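You operate a simulated robot arm through the tools that you are given. There is no shell and no other tool.

The job below is to be done with a simulated robot arm. You get a single attempt, and the scene is never put back.

JOB
Check both firing rates of the two-dot heater: run it on LOW, then HIGH, and leave it off on AUTO.

The check looks at the end state, three seconds after you hand in, the way a careful person would. Anything else that was tipped, shoved, dropped, spilled or broken makes it a failure.

ROBOT AND FRAMES
A 7-joint arm with a three-finger gripper, fixed in place. Base frame: the origin is at the foot of the arm, x ahead of it, y to its left, z up. Units: mm, degrees, N and s.
Its first joint turns from -166.0 to 166.0 degrees. Payload 2.69 kg.
The tool frame sits at the grasp point between the pads (the TCP): z along the fingers, y along the line on which they close. The tips reach 30 mm beyond it. Largest opening 128 mm; the body of the gripper starts 117 mm behind the TCP.
Orientation is that of the tool frame in the base frame, as a unit quaternion [w, x, y, z]. With the fingers straight down and closing along the base's y, the tool's x points along the base's -x, its y along +y and its z along -z.

CONTROLS
- The arm moves only by the tool drive_tool. Its argument "motion" is a list of rows, each a list of 7 numbers: the turn, a rotation vector about the tool's x, y, z in degrees, then the shift along the tool's x, y, z in mm, then the closure in counts, from 0 (fully open) to 255 (shut). In form: [[rx, ry, rz, tx, ty, tz, jaw], ...]. A call has 1 to 20 rows; each row shifts and turns the commanded pose from where the row before left it, along the tool's axes as they then stand. A row lasts 0.2 s, in which the tool goes at most 50 mm and 8.6 degrees; a call with a longer step from one row to the next is refused whole, and so is a gripper value outside its range. A pose out of reach is approached as far as the arm can. The call stops where the force on the tool passes 90 N (or 10 N more than at its start, if that is more) or the arm is blocked; 0.2 s more then pass. The fingers move at their own pace and stop on an object; they squeeze with about 44 N. The grip force told is the motor's: it shows also when the fingers shut on nothing. Time passes only in rows, and 0.2 s behind the last, so rows that do not move let the fingers close. It gives the time, the measured TCP pose, the force on the tool (base axes), the opening and the grip force at its end, in the units of the frame above (readings bear some noise), with the torque about the TCP (base axes, N m) and any sound that the robot's microphone picked up, and new pictures: "pictures" is both (left out), scene, wrist or none.
- Cameras (640 x 400 px; columns grow to the right, rows downward): "scene" is fixed at [400.4, 651.1, 1963.7]; the picture's right is [-0.90, -0.44, 0.00], its down [-0.20, 0.41, -0.89] and it looks along [0.39, -0.80, -0.46] (base axes); focal length 350 px, centre (320, 200). "wrist" rides on the gripper at [58, 54, -131] in the tool frame; the picture's right is [-0.68, 0.74, 0.00], its down [-0.62, -0.57, -0.55] and it looks along [-0.40, -0.37, 0.84] (tool axes); focal length 234 px, centre (320, 200). There is no depth. A picture from a camera that has moved, and an enlarged one, comes with that camera's place and axes in the base frame and with its lens.
- raise_lower(by): slides the trunk up (or, below 0, down) by that many mm; the arm rides with it, the base frame stays. It gives what a move gives, with no picture.
- inspect(camera, box): a new picture of the part [left, top, right, bottom] of that camera's present view, enlarged. It takes no simulated time.
- finish_job(): hands the job in; it is judged then, once.

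Places have to be worked out from the pictures, the camera data and where the tool is seen. Open the gripper and draw the arm clear of the work before you hand the job in, unless the task says otherwise.

The tools are called after ">>>" as name(argument=value, ...) on one line, values as JSON. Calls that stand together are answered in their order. drive_tool: Moves the arm, as the interface text tells. Its arguments: {"type":"object","properties":{"motion":{"type":"array","items":{"type":"array","items":{"type":"number"}}},"pictures":{"type":"string","enum":["both","scene","wrist","none"]}},"required":["motion"]} The other tools are called the same way: raise_lower (by) slides the trunk up or down; inspect (camera, box) takes an enlarged picture of a part of a camera's view; finish_job () hands the job in.

At the start:

```text
time: 0.0
tool_pos: [551.3, -71.6, 1583.3]
ee_rot: [0.0, -0.001, 1.0, 0.0]
force: [-0.1, -0.1, 0.4]
moment: [0.02, 0.0, 0.0]
width: 127.8
grip_force: 0.1
trunk travel left (down, up): [-250.0, 100.0]
```

scene: 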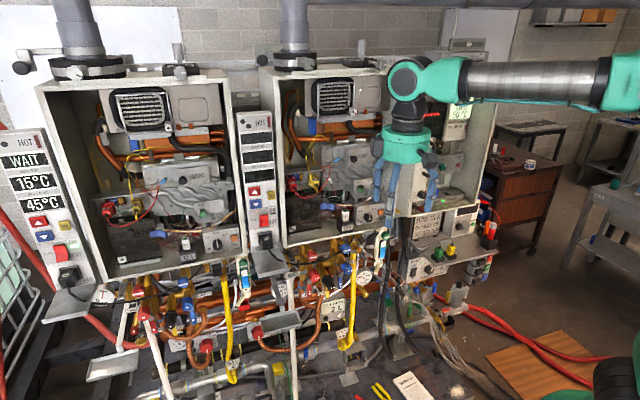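
wrist: 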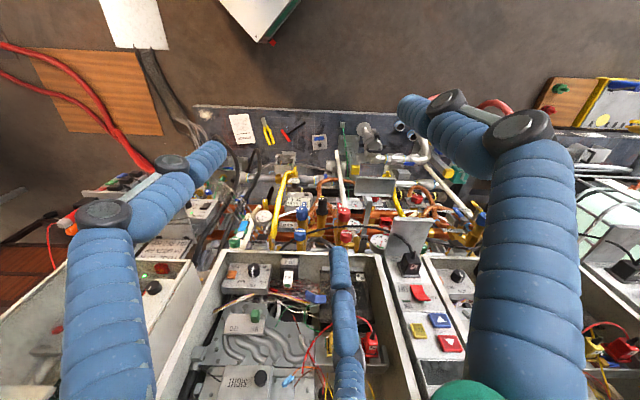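

I'll start by looking closer at the scene to identify the heaters and their controls before moving anything.

>>> inspect(camera="scene", box=[0, 100, 240, 300])

>>> inspect(camera="scene", box=[220, 60, 400, 280])

>>> inspect(camera="scene", box=[370, 80, 530, 300])

>>> inspect(camera="wrist", box=[160, 220, 500, 400])

```text
2.00 times, centred on (120, 200) of scene
camera zoom: at [400.4, 651.1, 1963.7], right [-0.9, -0.44, 0.0], down [-0.2, 0.41, -0.89], along [0.39, -0.8, -0.46], focal length 700 px, centre (720, 200)
```

zoom: 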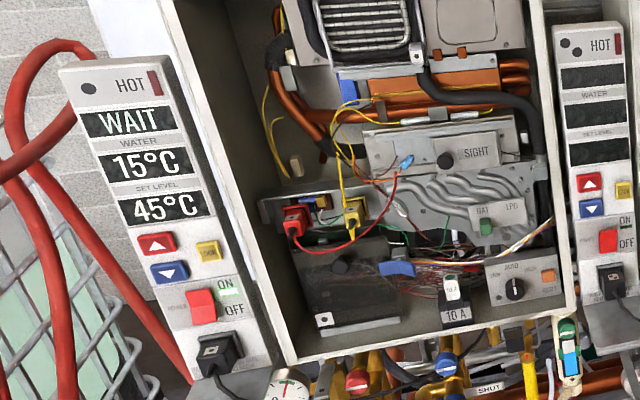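

```text
1.82 times, centred on (310, 170) of scene
camera zoom: at [400.4, 651.1, 1963.7], right [-0.9, -0.44, 0.0], down [-0.2, 0.41, -0.89], along [0.39, -0.8, -0.46], focal length 636 px, centre (338, 254)
```

zoom: 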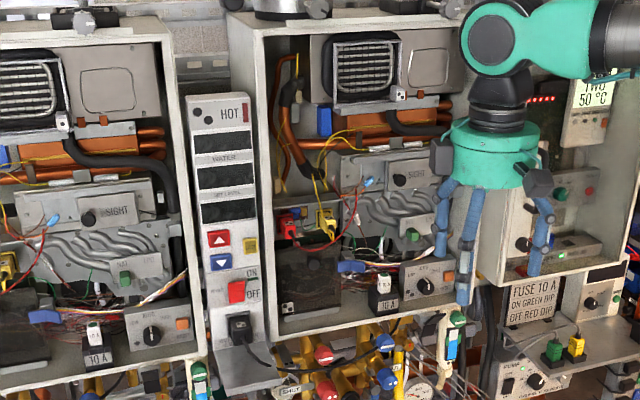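

```text
1.82 times, centred on (450, 190) of scene
camera zoom: at [400.4, 651.1, 1963.7], right [-0.9, -0.44, 0.0], down [-0.2, 0.41, -0.89], along [0.39, -0.8, -0.46], focal length 636 px, centre (84, 218)
```

zoom: 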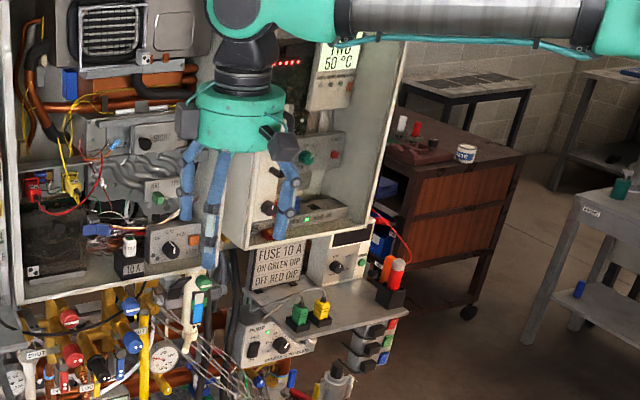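

```text
1.88 times, centred on (330, 310) of wrist
camera zoom: at [492.5, -17.2, 1715.3], right [0.68, 0.74, 0.0], down [0.62, -0.57, 0.55], along [0.4, -0.37, -0.84], focal length 441 px, centre (301, -7)
```

zoom: 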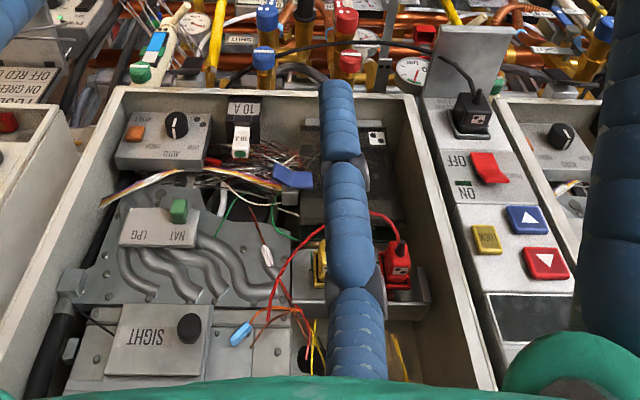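

The left panel shows one dot and is powered; the middle one seems to carry two dots and is dark. I'll zoom more on labels, plugs, fuse, valves and the right-hand cabinet's notices.

>>> inspect(camera="scene", box=[230, 100, 290, 200])

>>> inspect(camera="scene", box=[235, 190, 315, 290])

>>> inspect(camera="scene", box=[310, 180, 400, 260])

>>> inspect(camera="scene", box=[400, 90, 510, 220])

>>> inspect(camera="scene", box=[400, 190, 510, 300])

>>> inspect(camera="scene", box=[230, 240, 400, 400])

>>> inspect(camera="scene", box=[80, 260, 240, 400])

>>> inspect(camera="scene", box=[350, 340, 450, 400])

```text
4.00 times, centred on (260, 150) of scene
camera zoom: at [400.4, 651.1, 1963.7], right [-0.9, -0.44, 0.0], down [-0.2, 0.41, -0.89], along [0.39, -0.8, -0.46], focal length 1400 px, centre (560, 400)
```

zoom: 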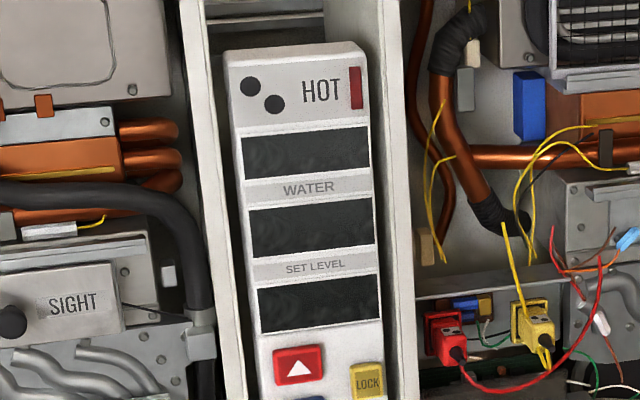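

```text
4.00 times, centred on (275, 240) of scene
camera zoom: at [400.4, 651.1, 1963.7], right [-0.9, -0.44, 0.0], down [-0.2, 0.41, -0.89], along [0.39, -0.8, -0.46], focal length 1400 px, centre (500, 40)
```

zoom: 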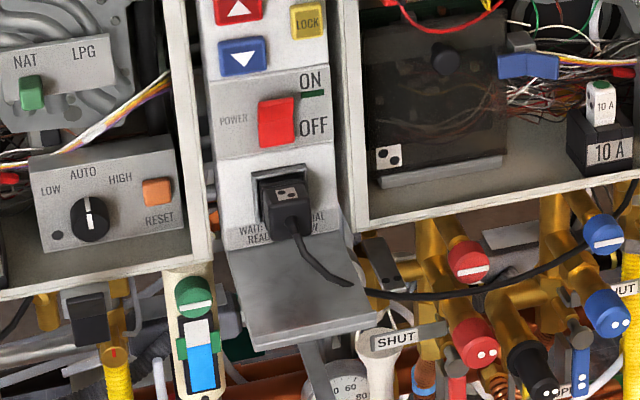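

```text
5.00 times, centred on (355, 220) of scene
camera zoom: at [400.4, 651.1, 1963.7], right [-0.9, -0.44, 0.0], down [-0.2, 0.41, -0.89], along [0.39, -0.8, -0.46], focal length 1750 px, centre (145, 100)
```

zoom: 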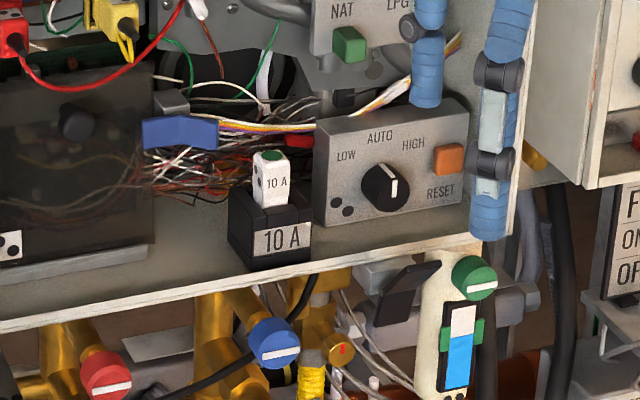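

```text
3.08 times, centred on (455, 155) of scene
camera zoom: at [400.4, 651.1, 1963.7], right [-0.9, -0.44, 0.0], down [-0.2, 0.41, -0.89], along [0.39, -0.8, -0.46], focal length 1077 px, centre (-95, 338)
```

zoom: 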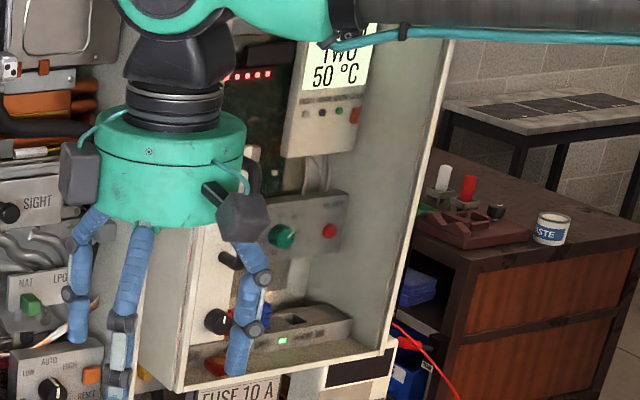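

```text
3.64 times, centred on (455, 245) of scene
camera zoom: at [400.4, 651.1, 1963.7], right [-0.9, -0.44, 0.0], down [-0.2, 0.41, -0.89], along [0.39, -0.8, -0.46], focal length 1272 px, centre (-171, 36)
```

zoom: 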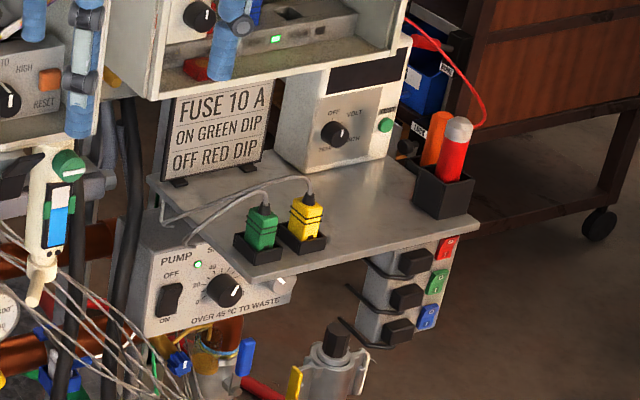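

```text
2.50 times, centred on (315, 320) of scene
camera zoom: at [400.4, 651.1, 1963.7], right [-0.9, -0.44, 0.0], down [-0.2, 0.41, -0.89], along [0.39, -0.8, -0.46], focal length 875 px, centre (332, -100)
```

zoom: 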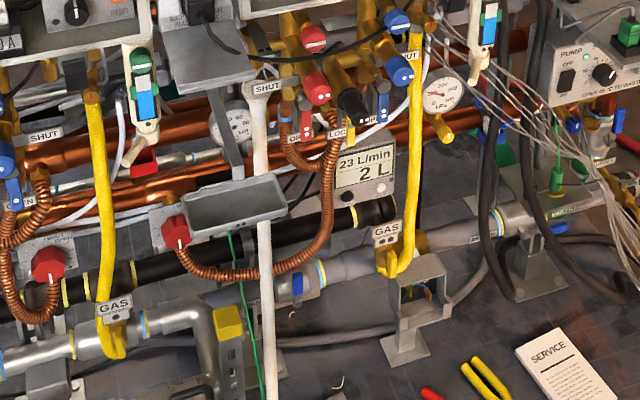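

```text
2.86 times, centred on (160, 330) of scene
camera zoom: at [400.4, 651.1, 1963.7], right [-0.9, -0.44, 0.0], down [-0.2, 0.41, -0.89], along [0.39, -0.8, -0.46], focal length 1000 px, centre (777, -171)
```

zoom: 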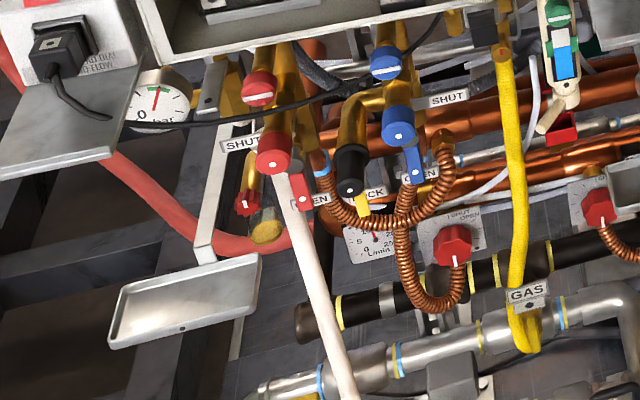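

```text
6.40 times, centred on (400, 370) of scene
camera zoom: at [400.4, 651.1, 1963.7], right [-0.9, -0.44, 0.0], down [-0.2, 0.41, -0.89], along [0.39, -0.8, -0.46], focal length 2239 px, centre (-192, -888)
```

zoom: 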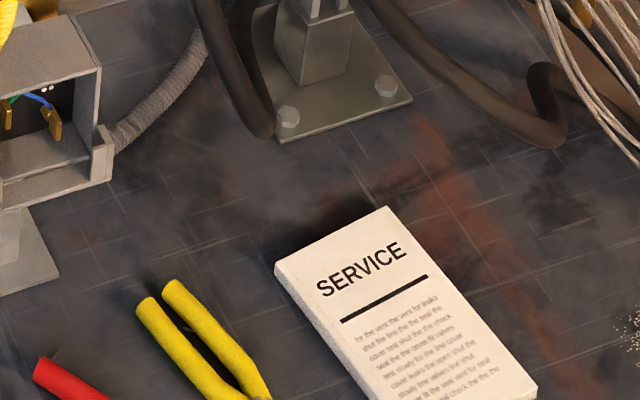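

Two-dot heater is the middle one. I need more detail on labels, valves and the knobs, so I'll zoom in further.

>>> inspect(camera="scene", box=[245, 205, 285, 255])

>>> inspect(camera="scene", box=[30, 205, 90, 285])

>>> inspect(camera="scene", box=[350, 195, 400, 230])

>>> inspect(camera="scene", box=[195, 220, 245, 260])

>>> inspect(camera="scene", box=[435, 95, 475, 135])

>>> inspect(camera="scene", box=[410, 205, 480, 250])

>>> inspect(camera="scene", box=[290, 240, 350, 300])

>>> inspect(camera="scene", box=[340, 235, 400, 295])

>>> inspect(camera="scene", box=[370, 0, 510, 100])

>>> inspect(camera="scene", box=[0, 120, 70, 220])

```text
8.00 times, centred on (265, 230) of scene
camera zoom: at [400.4, 651.1, 1963.7], right [-0.9, -0.44, 0.0], down [-0.2, 0.41, -0.89], along [0.39, -0.8, -0.46], focal length 2799 px, centre (760, -40)
```

zoom: 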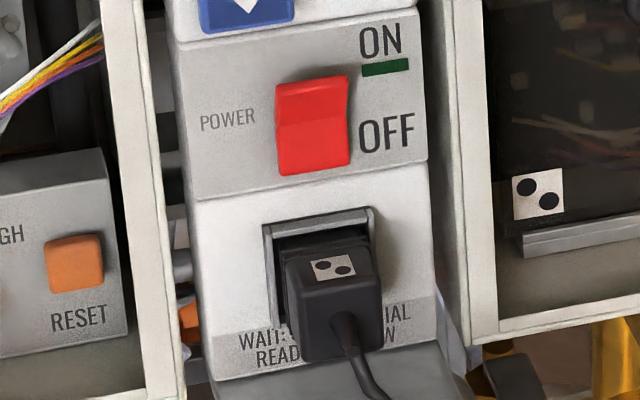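

```text
5.00 times, centred on (60, 245) of scene
camera zoom: at [400.4, 651.1, 1963.7], right [-0.9, -0.44, 0.0], down [-0.2, 0.41, -0.89], along [0.39, -0.8, -0.46], focal length 1750 px, centre (1620, -25)
```

zoom: 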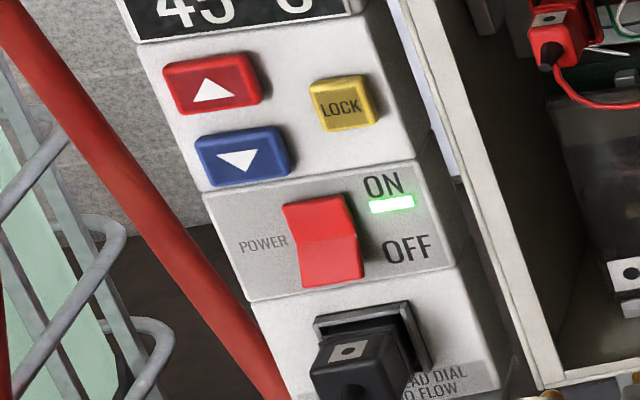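

```text
11.43 times, centred on (375, 212) of scene
camera zoom: at [400.4, 651.1, 1963.7], right [-0.9, -0.44, 0.0], down [-0.2, 0.41, -0.89], along [0.39, -0.8, -0.46], focal length 3999 px, centre (-309, 57)
```

zoom: 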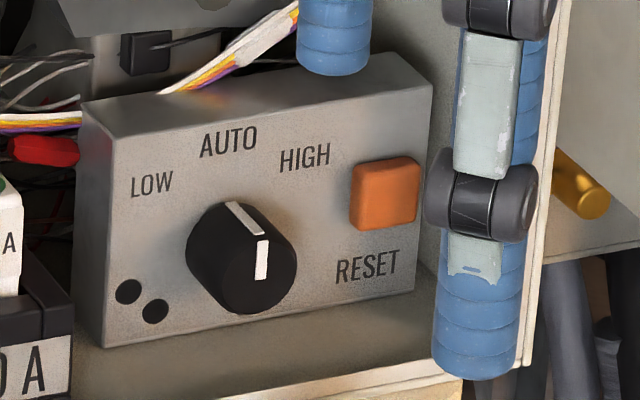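

```text
10.00 times, centred on (220, 240) of scene
camera zoom: at [400.4, 651.1, 1963.7], right [-0.9, -0.44, 0.0], down [-0.2, 0.41, -0.89], along [0.39, -0.8, -0.46], focal length 3499 px, centre (1320, -200)
```

zoom: 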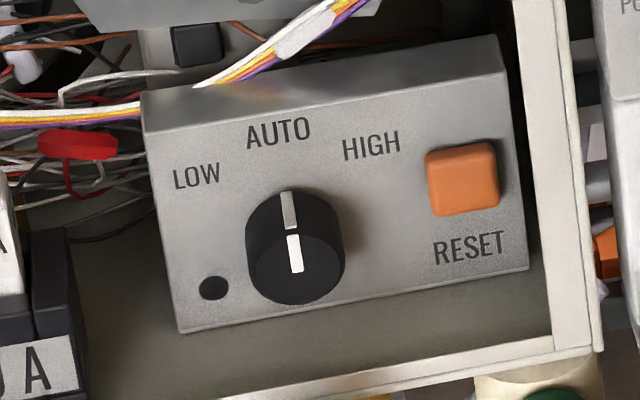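

```text
10.00 times, centred on (455, 115) of scene
camera zoom: at [400.4, 651.1, 1963.7], right [-0.9, -0.44, 0.0], down [-0.2, 0.41, -0.89], along [0.39, -0.8, -0.46], focal length 3499 px, centre (-1030, 1050)
```

zoom: 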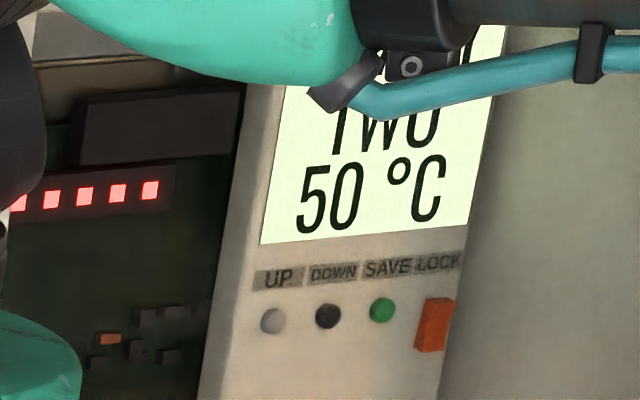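

```text
8.89 times, centred on (445, 228) of scene
camera zoom: at [400.4, 651.1, 1963.7], right [-0.9, -0.44, 0.0], down [-0.2, 0.41, -0.89], along [0.39, -0.8, -0.46], focal length 3110 px, centre (-791, -44)
```

zoom: 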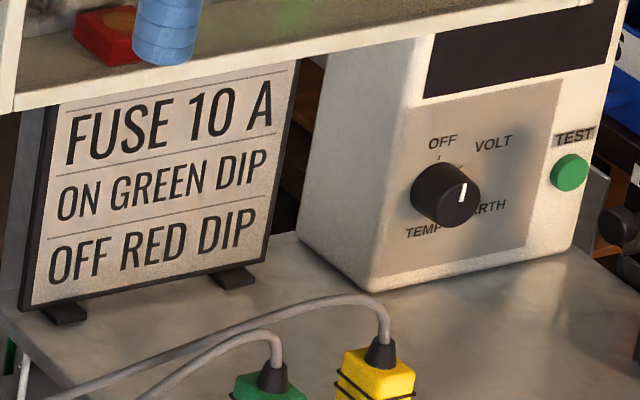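

```text
6.67 times, centred on (320, 270) of scene
camera zoom: at [400.4, 651.1, 1963.7], right [-0.9, -0.44, 0.0], down [-0.2, 0.41, -0.89], along [0.39, -0.8, -0.46], focal length 2333 px, centre (320, -267)
```

zoom: 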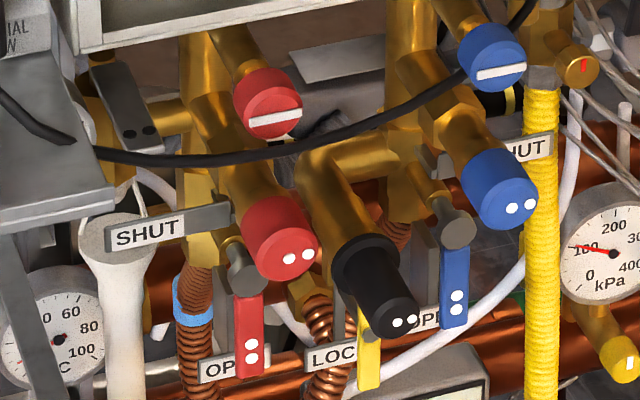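

```text
6.67 times, centred on (370, 265) of scene
camera zoom: at [400.4, 651.1, 1963.7], right [-0.9, -0.44, 0.0], down [-0.2, 0.41, -0.89], along [0.39, -0.8, -0.46], focal length 2333 px, centre (-13, -233)
```

zoom: 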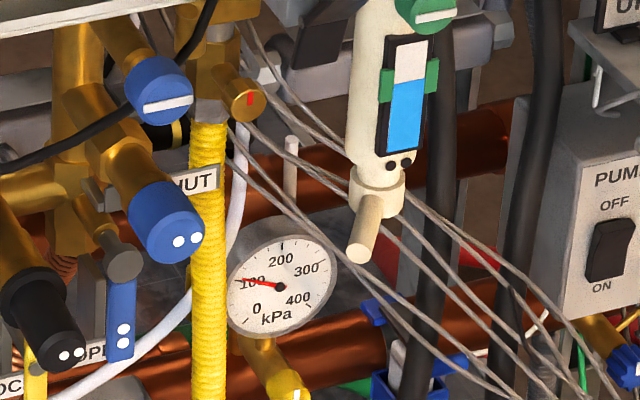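

```text
4.00 times, centred on (440, 50) of scene
camera zoom: at [400.4, 651.1, 1963.7], right [-0.9, -0.44, 0.0], down [-0.2, 0.41, -0.89], along [0.39, -0.8, -0.46], focal length 1400 px, centre (-160, 800)
```

zoom: 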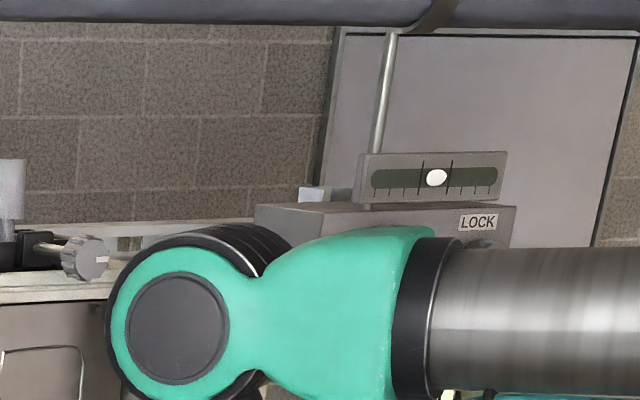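

```text
4.00 times, centred on (35, 170) of scene
camera zoom: at [400.4, 651.1, 1963.7], right [-0.9, -0.44, 0.0], down [-0.2, 0.41, -0.89], along [0.39, -0.8, -0.46], focal length 1400 px, centre (1460, 320)
```

zoom: 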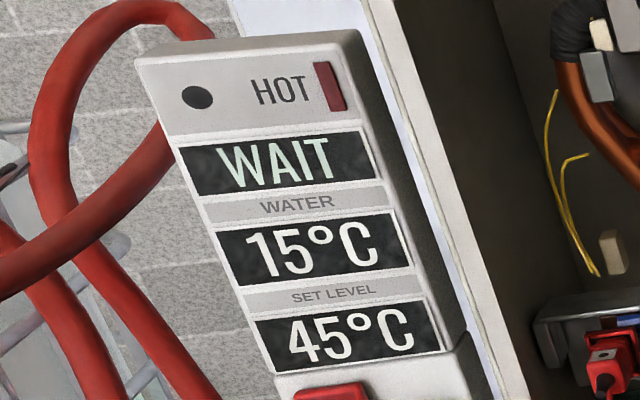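

I'll read the remaining gauges and labels: flow meter, pump, gas/water valves and the sight boxes.

>>> inspect(camera="scene", box=[305, 285, 355, 330])

>>> inspect(camera="scene", box=[400, 240, 460, 290])

>>> inspect(camera="scene", box=[450, 240, 500, 290])

>>> inspect(camera="scene", box=[150, 300, 220, 370])

>>> inspect(camera="scene", box=[240, 300, 310, 370])

>>> inspect(camera="scene", box=[330, 320, 460, 400])

>>> inspect(camera="scene", box=[315, 130, 400, 195])

>>> inspect(camera="scene", box=[255, 40, 400, 130])

>>> inspect(camera="scene", box=[170, 230, 210, 270])

>>> inspect(camera="wrist", box=[380, 200, 500, 370])

>>> inspect(camera="wrist", box=[200, 100, 500, 260])

>>> inspect(camera="wrist", box=[200, 250, 320, 350])

```text
8.89 times, centred on (330, 308) of scene
camera zoom: at [400.4, 651.1, 1963.7], right [-0.9, -0.44, 0.0], down [-0.2, 0.41, -0.89], along [0.39, -0.8, -0.46], focal length 3110 px, centre (231, -756)
```

zoom: 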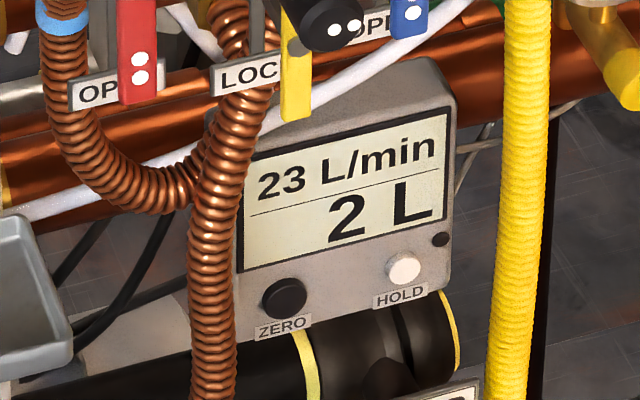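

```text
8.00 times, centred on (430, 265) of scene
camera zoom: at [400.4, 651.1, 1963.7], right [-0.9, -0.44, 0.0], down [-0.2, 0.41, -0.89], along [0.39, -0.8, -0.46], focal length 2799 px, centre (-560, -320)
```

zoom: 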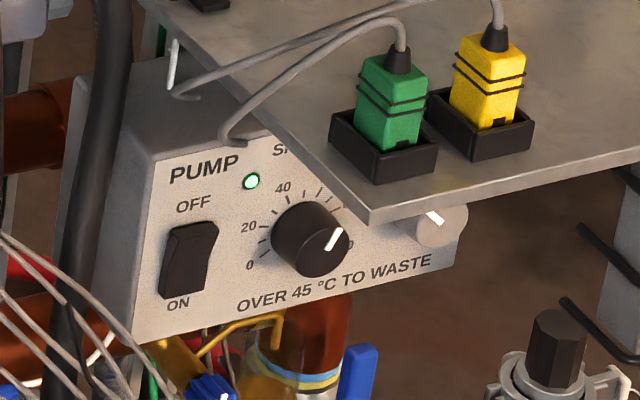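

```text
8.00 times, centred on (475, 265) of scene
camera zoom: at [400.4, 651.1, 1963.7], right [-0.9, -0.44, 0.0], down [-0.2, 0.41, -0.89], along [0.39, -0.8, -0.46], focal length 2799 px, centre (-920, -320)
```

zoom: 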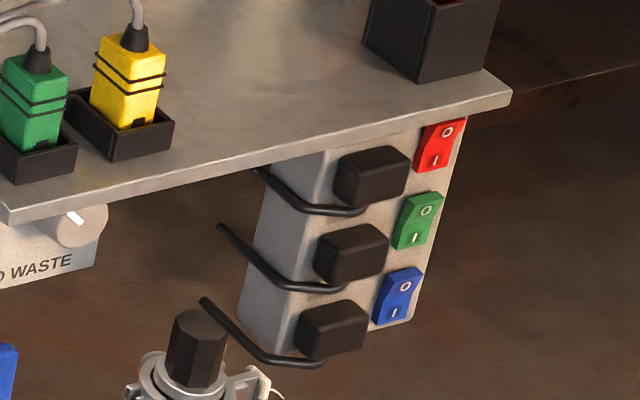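

```text
5.71 times, centred on (185, 335) of scene
camera zoom: at [400.4, 651.1, 1963.7], right [-0.9, -0.44, 0.0], down [-0.2, 0.41, -0.89], along [0.39, -0.8, -0.46], focal length 1999 px, centre (1091, -571)
```

zoom: 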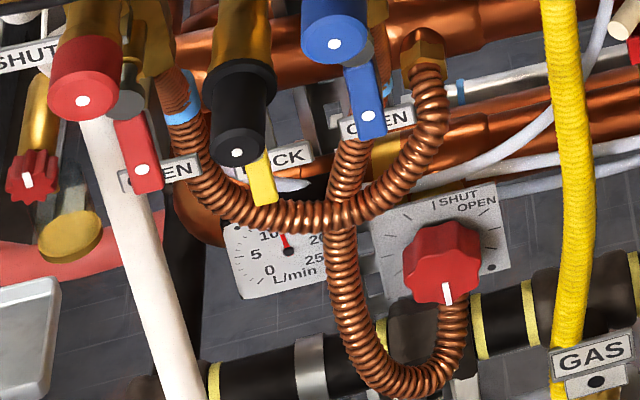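

```text
5.71 times, centred on (275, 335) of scene
camera zoom: at [400.4, 651.1, 1963.7], right [-0.9, -0.44, 0.0], down [-0.2, 0.41, -0.89], along [0.39, -0.8, -0.46], focal length 1999 px, centre (577, -571)
```

zoom: 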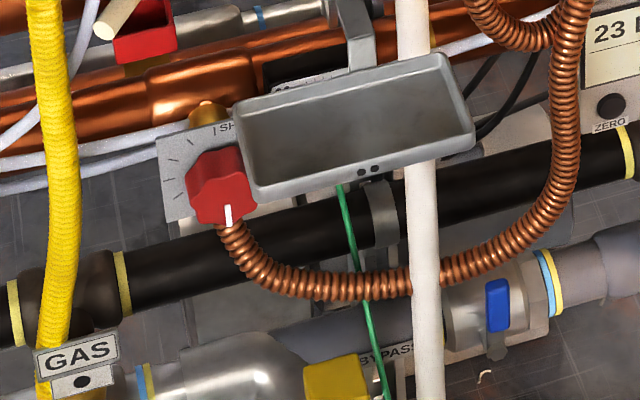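

```text
4.92 times, centred on (395, 360) of scene
camera zoom: at [400.4, 651.1, 1963.7], right [-0.9, -0.44, 0.0], down [-0.2, 0.41, -0.89], along [0.39, -0.8, -0.46], focal length 1722 px, centre (-49, -588)
```

zoom: 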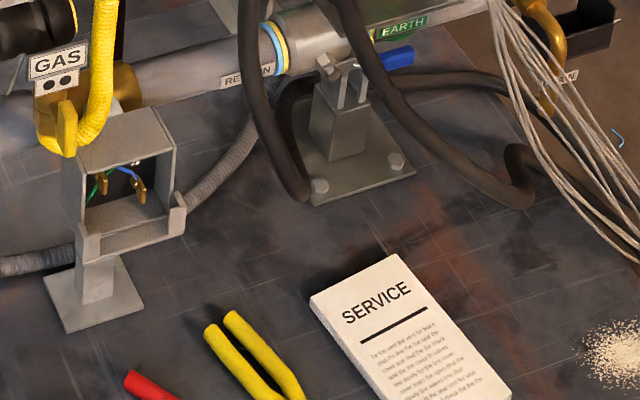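

```text
6.15 times, centred on (358, 162) of scene
camera zoom: at [400.4, 651.1, 1963.7], right [-0.9, -0.44, 0.0], down [-0.2, 0.41, -0.89], along [0.39, -0.8, -0.46], focal length 2153 px, centre (89, 431)
```

zoom: 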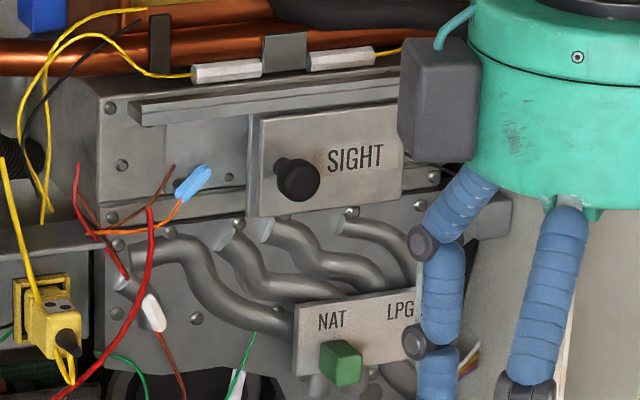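

```text
4.41 times, centred on (328, 85) of scene
camera zoom: at [400.4, 651.1, 1963.7], right [-0.9, -0.44, 0.0], down [-0.2, 0.41, -0.89], along [0.39, -0.8, -0.46], focal length 1544 px, centre (287, 708)
```

zoom: 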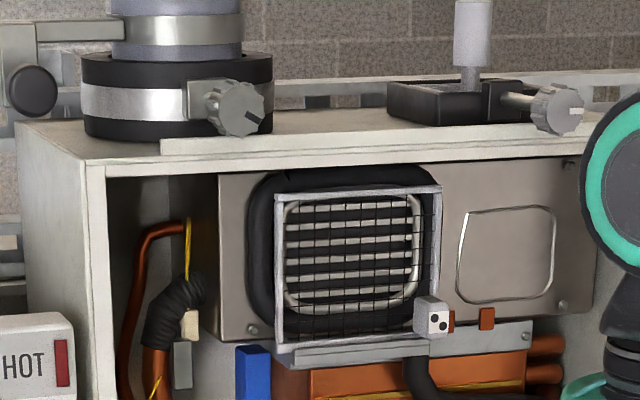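

```text
10.00 times, centred on (190, 250) of scene
camera zoom: at [400.4, 651.1, 1963.7], right [-0.9, -0.44, 0.0], down [-0.2, 0.41, -0.89], along [0.39, -0.8, -0.46], focal length 3499 px, centre (1620, -300)
```

zoom: 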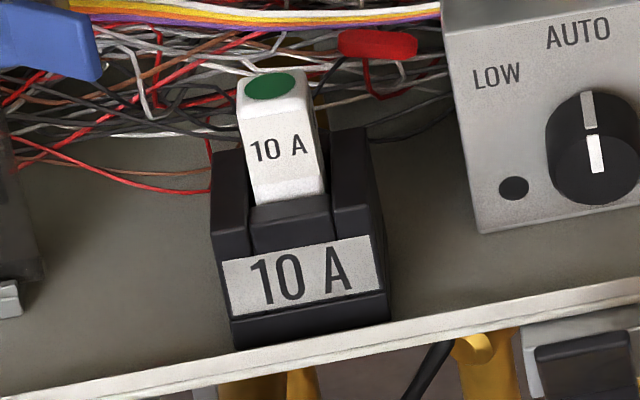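

```text
2.35 times, centred on (440, 285) of wrist
camera zoom: at [492.5, -17.2, 1715.3], right [0.68, 0.74, 0.0], down [0.62, -0.57, 0.55], along [0.4, -0.37, -0.84], focal length 551 px, centre (38, 0)
```

zoom: 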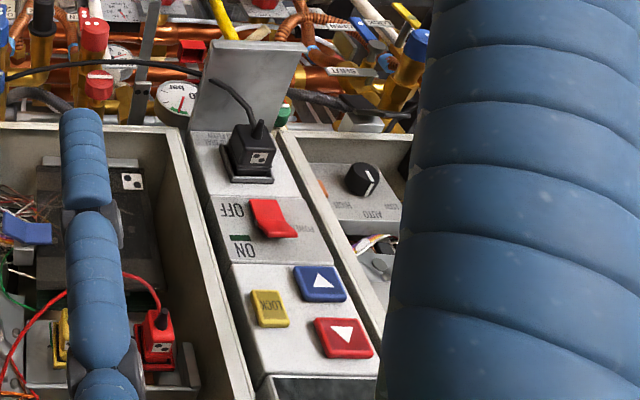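

```text
2.13 times, centred on (350, 180) of wrist
camera zoom: at [492.5, -17.2, 1715.3], right [0.68, 0.74, 0.0], down [0.62, -0.57, 0.55], along [0.4, -0.37, -0.84], focal length 500 px, centre (256, 243)
```

zoom: 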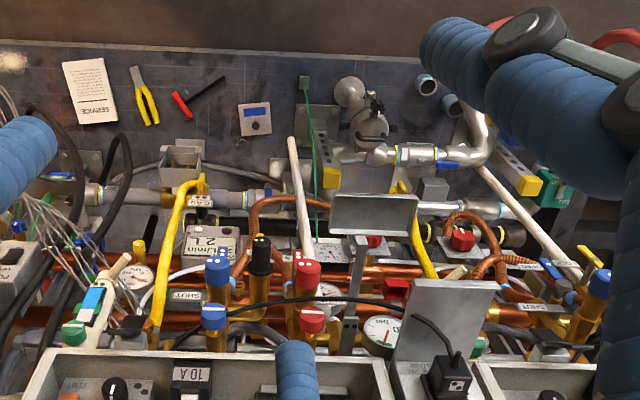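

```text
4.00 times, centred on (260, 300) of wrist
camera zoom: at [492.5, -17.2, 1715.3], right [0.68, 0.74, 0.0], down [0.62, -0.57, 0.55], along [0.4, -0.37, -0.84], focal length 937 px, centre (560, -200)
```

zoom: 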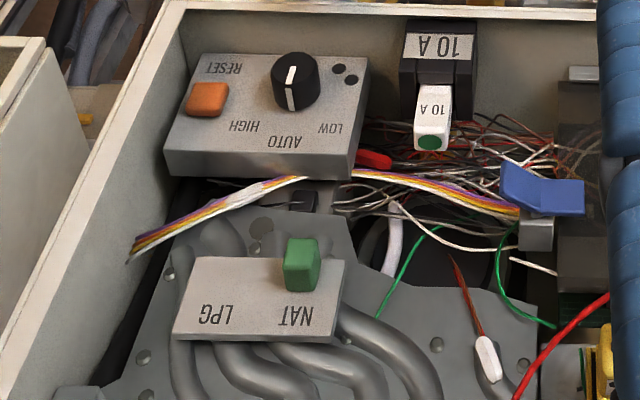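

Two-dot heater is the middle cabinet (panel with two dots, currently off, dial on AUTO). Triangulating gives its POWER rocker near (1011,-173,1367) and dial near (751,-511,1266), on a wall facing (-0.71,0.71,0). I first shift the tool toward the wall at its present height, still well clear.

>>> drive_tool(motion=[[0, 0, 0, -27, -15, 0, 0], [0, 0, 0, -27, -15, 0, 0], [0, 0, 0, -27, -15, 0, 0], [0, 0, 0, -27, -15, 0, 0], [0, 0, 0, -27, -15, 0, 255], [0, 0, 0, -27, -15, 0, 255], [0, 0, 0, -27, -15, 0, 255]], pictures="both")

```text
time: 1.6
tool_pos: [741.1, -175.8, 1582.8]
ee_rot: [-0.002, 0.0, 1.0, 0.0]
force: [0.1, -0.3, -0.4]
moment: [0.0, 0.04, 0.01]
width: 2.3
grip_force: 32.0
trunk travel left (down, up): [-250.0, 100.0]
camera wrist: at [682.7, -122.3, 1714.5], right [0.68, 0.74, 0.0], down [0.62, -0.57, 0.55], along [0.4, -0.37, -0.84], focal length 234 px, centre (320, 200)
```

scene: 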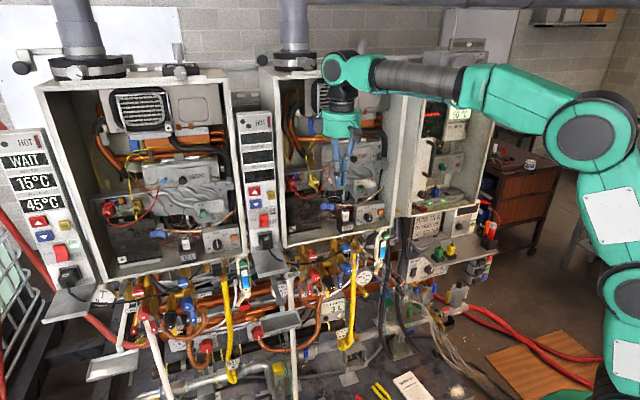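
wrist: 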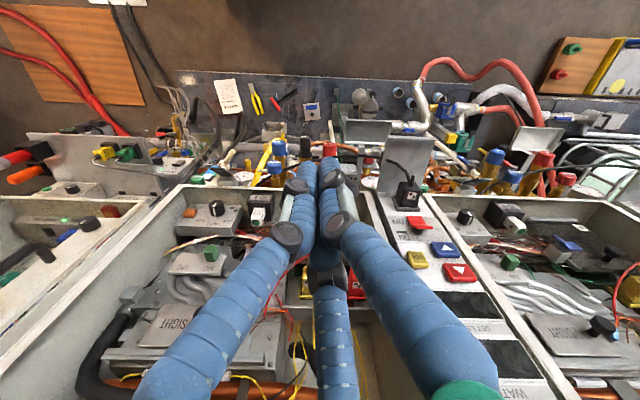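

The move was clean. The right-hand cabinet is now uncovered, so I'll read it and get more of the panel before turning the tool.

>>> inspect(camera="scene", box=[395, 90, 505, 220])

>>> inspect(camera="wrist", box=[360, 170, 560, 330])

>>> inspect(camera="wrist", box=[160, 180, 300, 280])

>>> inspect(camera="scene", box=[325, 180, 405, 240])

```text
3.08 times, centred on (450, 155) of scene
camera zoom: at [400.4, 651.1, 1963.7], right [-0.9, -0.44, 0.0], down [-0.2, 0.41, -0.89], along [0.39, -0.8, -0.46], focal length 1077 px, centre (-80, 338)
```

zoom: 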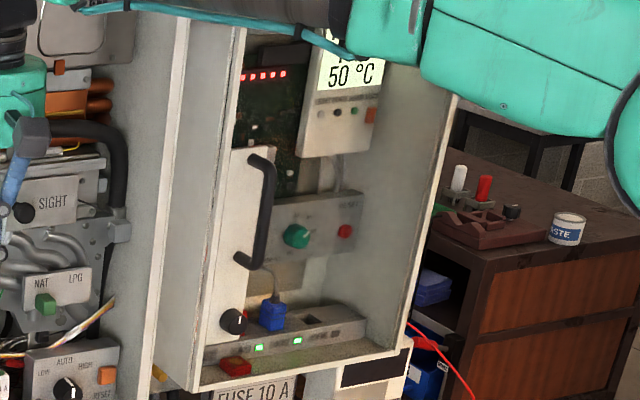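

```text
2.50 times, centred on (460, 250) of wrist
camera zoom: at [682.7, -122.3, 1714.5], right [0.68, 0.74, 0.0], down [0.62, -0.57, 0.55], along [0.4, -0.37, -0.84], focal length 585 px, centre (-30, 75)
```

zoom: 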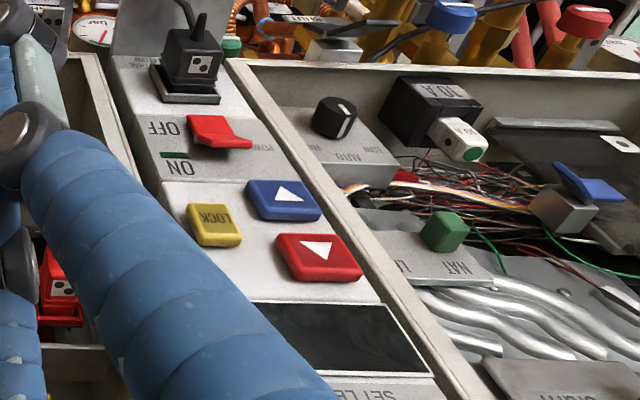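

```text
4.00 times, centred on (230, 230) of wrist
camera zoom: at [682.7, -122.3, 1714.5], right [0.68, 0.74, 0.0], down [0.62, -0.57, 0.55], along [0.4, -0.37, -0.84], focal length 937 px, centre (680, 80)
```

zoom: 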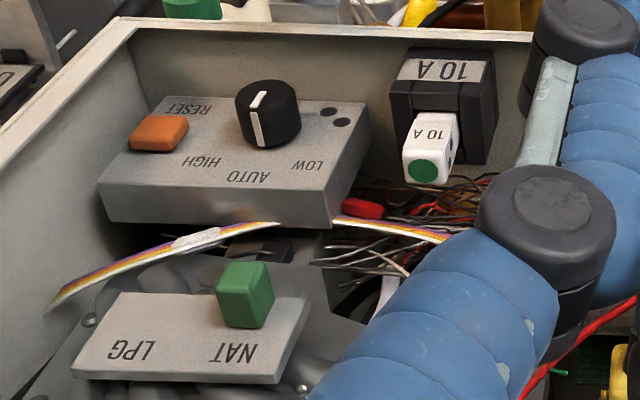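

```text
6.67 times, centred on (365, 210) of scene
camera zoom: at [400.4, 651.1, 1963.7], right [-0.9, -0.44, 0.0], down [-0.2, 0.41, -0.89], along [0.39, -0.8, -0.46], focal length 2333 px, centre (20, 133)
```

zoom: 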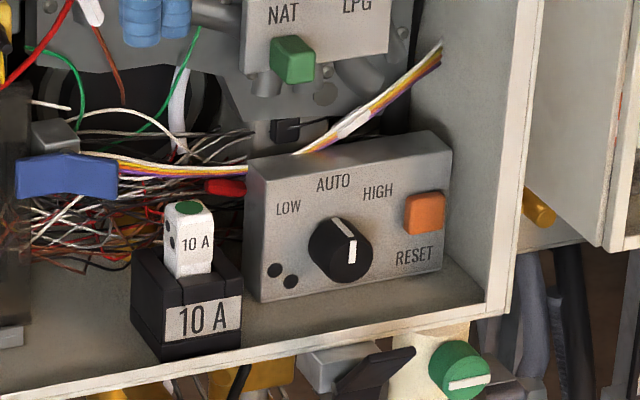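

All is as expected; the two-dot dial points at AUTO and the rocker's ON half stands out (off). Next I rotate the tool in place so the fingers point at the wall with the closing line horizontal.

>>> drive_tool(motion=[[2.706, -6.534, 2.706, 0, 0, 0, 255], [2.706, -6.534, 2.706, 0, 0, 0, 255], [2.706, -6.534, 2.706, 0, 0, 0, 255], [2.706, -6.534, 2.706, 0, 0, 0, 255], [2.706, -6.534, 2.706, 0, 0, 0, 255], [2.706, -6.534, 2.706, 0, 0, 0, 255], [2.706, -6.534, 2.706, 0, 0, 0, 255], [2.706, -6.534, 2.706, 0, 0, 0, 255], [2.706, -6.534, 2.706, 0, 0, 0, 255], [2.706, -6.534, 2.706, 0, 0, 0, 255], [2.706, -6.534, 2.706, 0, 0, 0, 255], [2.706, -6.534, 2.706, 0, 0, 0, 255], [2.706, -6.534, 2.706, 0, 0, 0, 255]], pictures="both")

```text
time: 4.4
tool_pos: [740.4, -176.7, 1584.5]
ee_rot: [0.654, 0.269, 0.653, -0.27]
force: [0.1, 0.2, 0.2]
moment: [0.0, -0.02, 0.03]
width: 2.2
grip_force: 31.2
trunk travel left (down, up): [-250.0, 100.0]
camera wrist: at [685.9, -45.0, 1525.9], right [0.52, 0.52, 0.68], down [-0.79, -0.01, 0.61], along [0.33, -0.85, 0.41], focal length 234 px, centre (320, 200)
```

scene: 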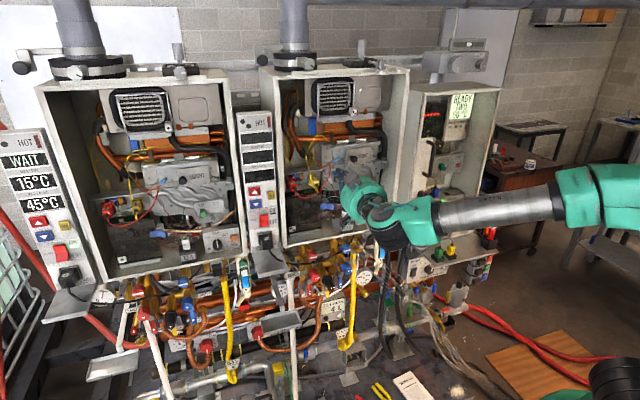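
wrist: 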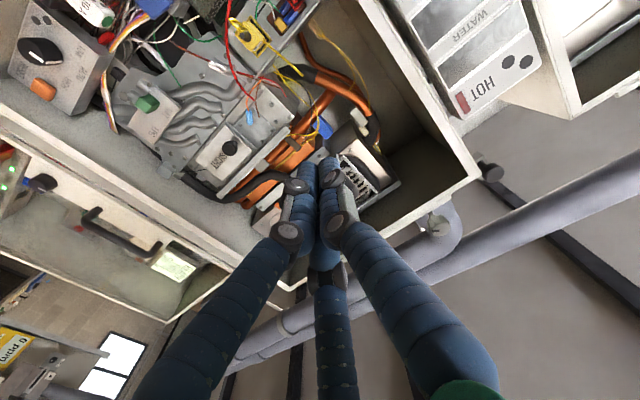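

The tool now points at the wall as planned. I'll read the right-hand cabinet's display, which is now uncovered, as well as the wrist view.

>>> inspect(camera="scene", box=[410, 80, 500, 150])

>>> inspect(camera="scene", box=[230, 180, 410, 300])

>>> inspect(camera="scene", box=[300, 260, 380, 330])

```text
5.71 times, centred on (455, 115) of scene
camera zoom: at [400.4, 651.1, 1963.7], right [-0.9, -0.44, 0.0], down [-0.2, 0.41, -0.89], along [0.39, -0.8, -0.46], focal length 1999 px, centre (-451, 686)
```

zoom: 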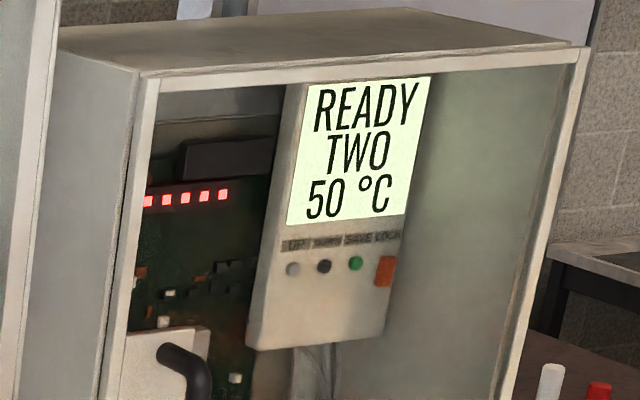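

```text
3.33 times, centred on (320, 240) of scene
camera zoom: at [400.4, 651.1, 1963.7], right [-0.9, -0.44, 0.0], down [-0.2, 0.41, -0.89], along [0.39, -0.8, -0.46], focal length 1166 px, centre (320, 67)
```

zoom: 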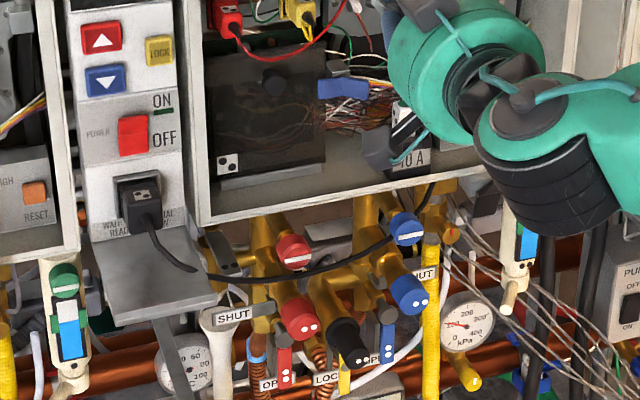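

```text
5.71 times, centred on (340, 295) of scene
camera zoom: at [400.4, 651.1, 1963.7], right [-0.9, -0.44, 0.0], down [-0.2, 0.41, -0.89], along [0.39, -0.8, -0.46], focal length 1999 px, centre (206, -343)
```

zoom: 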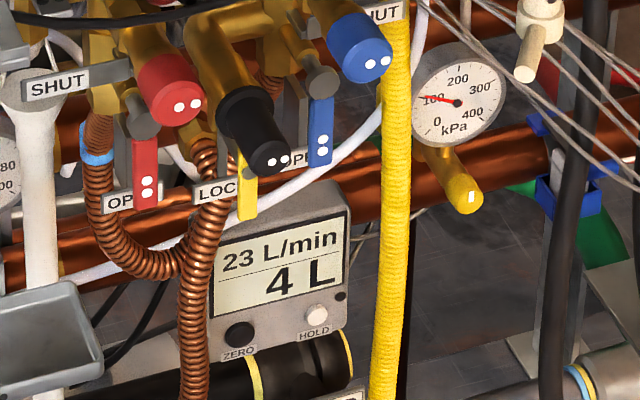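

Flow is present (23 L/min, totaliser running) and the master display says READY TWO 50 °C. I now move the closed tool sideways and down to stand about 190 mm in front of the two-dot POWER rocker (about (1011,-173,1369)).

>>> drive_tool(motion=[[0, 0, 0, 25.4, 24.2, 0, 255], [0, 0, 0, 25.4, 24.2, 0, 255], [0, 0, 0, 25.4, 24.2, 0, 255], [0, 0, 0, 25.4, 24.2, 0, 255], [0, 0, 0, 25.4, 24.2, 0, 255], [0, 0, 0, 25.4, 24.2, 0, 255], [0, 0, 0, 25.4, 24.2, 0, 255], [0, 0, 0, 25.4, 24.2, 0, 255]], pictures="both")

```text
time: 6.2
tool_pos: [875.9, -39.0, 1380.2]
ee_rot: [0.653, 0.271, 0.653, -0.271]
force: [-1.2, 0.4, 0.4]
moment: [0.03, 0.02, -0.02]
width: 2.2
grip_force: 31.5
trunk travel left (down, up): [-250.0, 100.0]
camera wrist: at [822.9, 91.4, 1321.9], right [0.52, 0.52, 0.68], down [-0.79, -0.01, 0.62], along [0.33, -0.85, 0.4], focal length 234 px, centre (320, 200)
```

scene: 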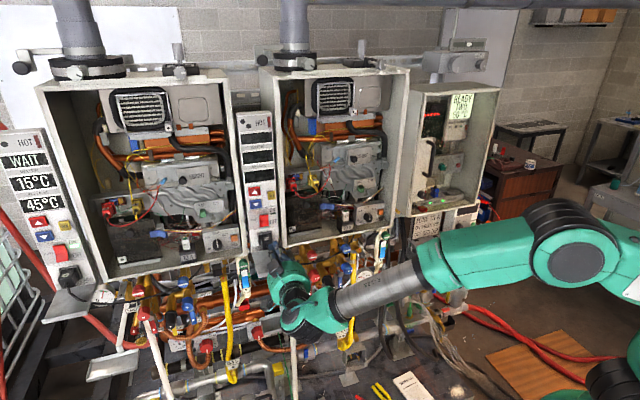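
wrist: 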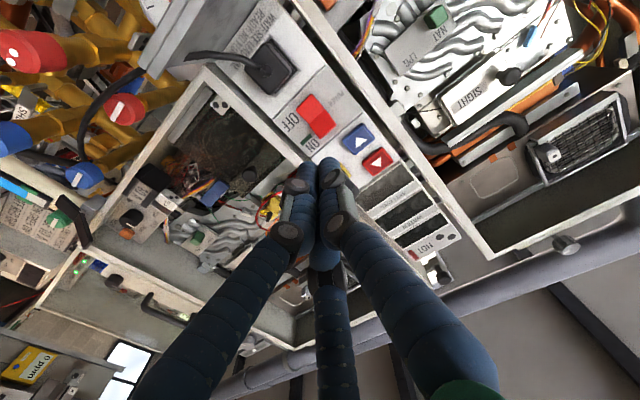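

The wrist camera now sees the panel nicely; I'll zoom on the rocker, the fingertips and the small label under the plug.

>>> inspect(camera="wrist", box=[260, 70, 420, 200])

>>> inspect(camera="wrist", box=[210, 10, 300, 100])

>>> inspect(camera="scene", box=[230, 100, 350, 280])

```text
3.08 times, centred on (340, 135) of wrist
camera zoom: at [822.9, 91.4, 1321.9], right [0.52, 0.52, 0.68], down [-0.79, -0.01, 0.62], along [0.33, -0.85, 0.4], focal length 720 px, centre (258, 400)
```

zoom: 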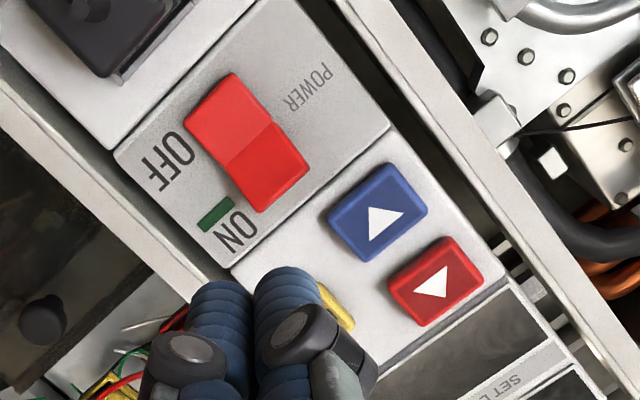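

```text
4.44 times, centred on (255, 55) of wrist
camera zoom: at [822.9, 91.4, 1321.9], right [0.52, 0.52, 0.68], down [-0.79, -0.01, 0.62], along [0.33, -0.85, 0.4], focal length 1041 px, centre (609, 844)
```

zoom: 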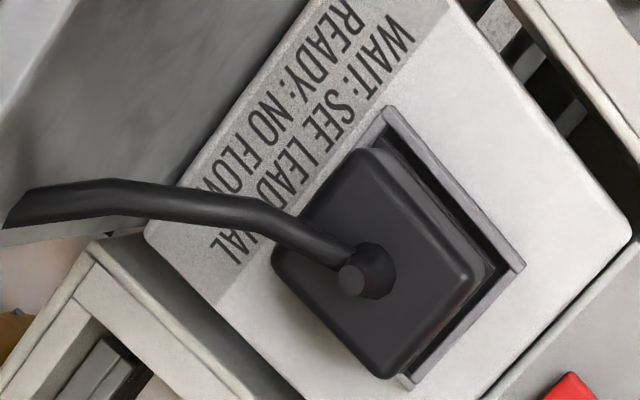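

```text
2.22 times, centred on (290, 190) of scene
camera zoom: at [400.4, 651.1, 1963.7], right [-0.9, -0.44, 0.0], down [-0.2, 0.41, -0.89], along [0.39, -0.8, -0.46], focal length 778 px, centre (387, 222)
```

zoom: 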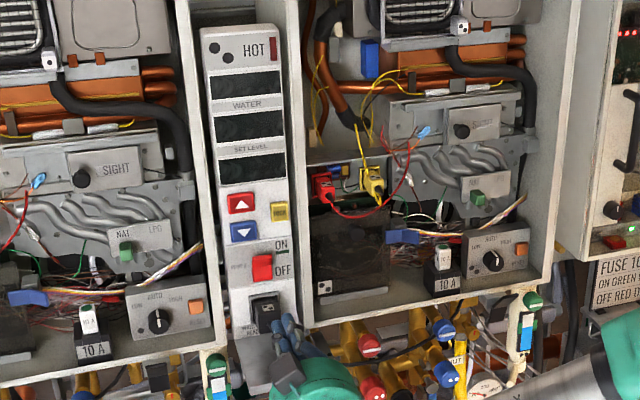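

The label reads "WAIT: SEE LEAD DIAL / READY: NO FLOW". From this close view the rocker spans z≈1350–1400 with its ON half centred near z≈1387, directly ahead of the tips. I raise 8 mm and approach to about 20 mm off it.

>>> drive_tool(motion=[[0, 0, 0, -8.5, 0, 0, 255], [0, 0, 0, 0, 0, 27, 255], [0, 0, 0, 0, 0, 27, 255], [0, 0, 0, 0, 0, 27, 255], [0, 0, 0, 0, 0, 27, 255], [0, 0, 0, 0, 0, 27, 255], [0, 0, 0, 0, 0, 0, 255]], pictures="both")

```text
time: 7.8
tool_pos: [973.0, -134.4, 1387.2]
ee_rot: [0.653, 0.271, 0.653, -0.271]
force: [-0.1, 0.6, -0.5]
moment: [0.0, 0.01, 0.04]
width: 2.0
grip_force: 30.9
trunk travel left (down, up): [-250.0, 100.0]
camera wrist: at [918.5, -4.6, 1330.5], right [0.52, 0.52, 0.68], down [-0.79, -0.01, 0.62], along [0.33, -0.85, 0.4], focal length 234 px, centre (320, 200)
```

scene: 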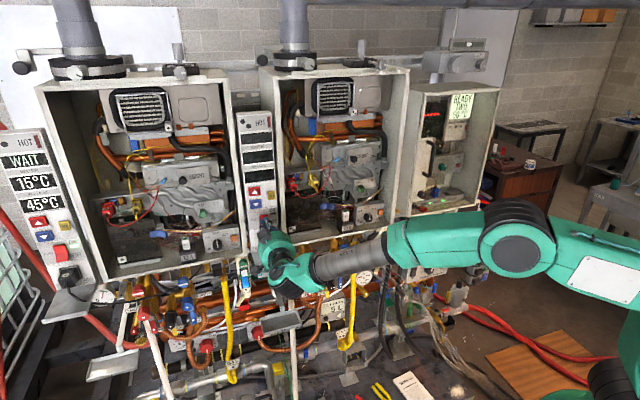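
wrist: 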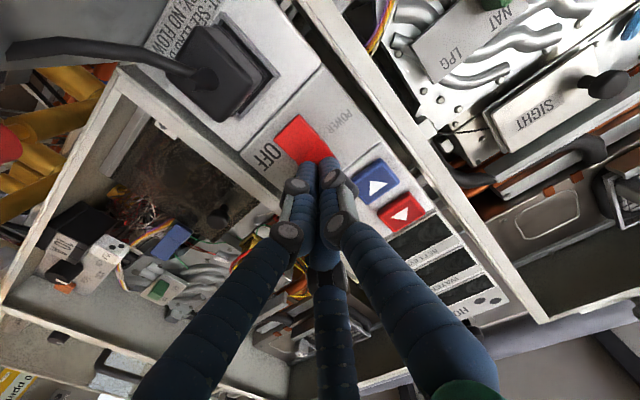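

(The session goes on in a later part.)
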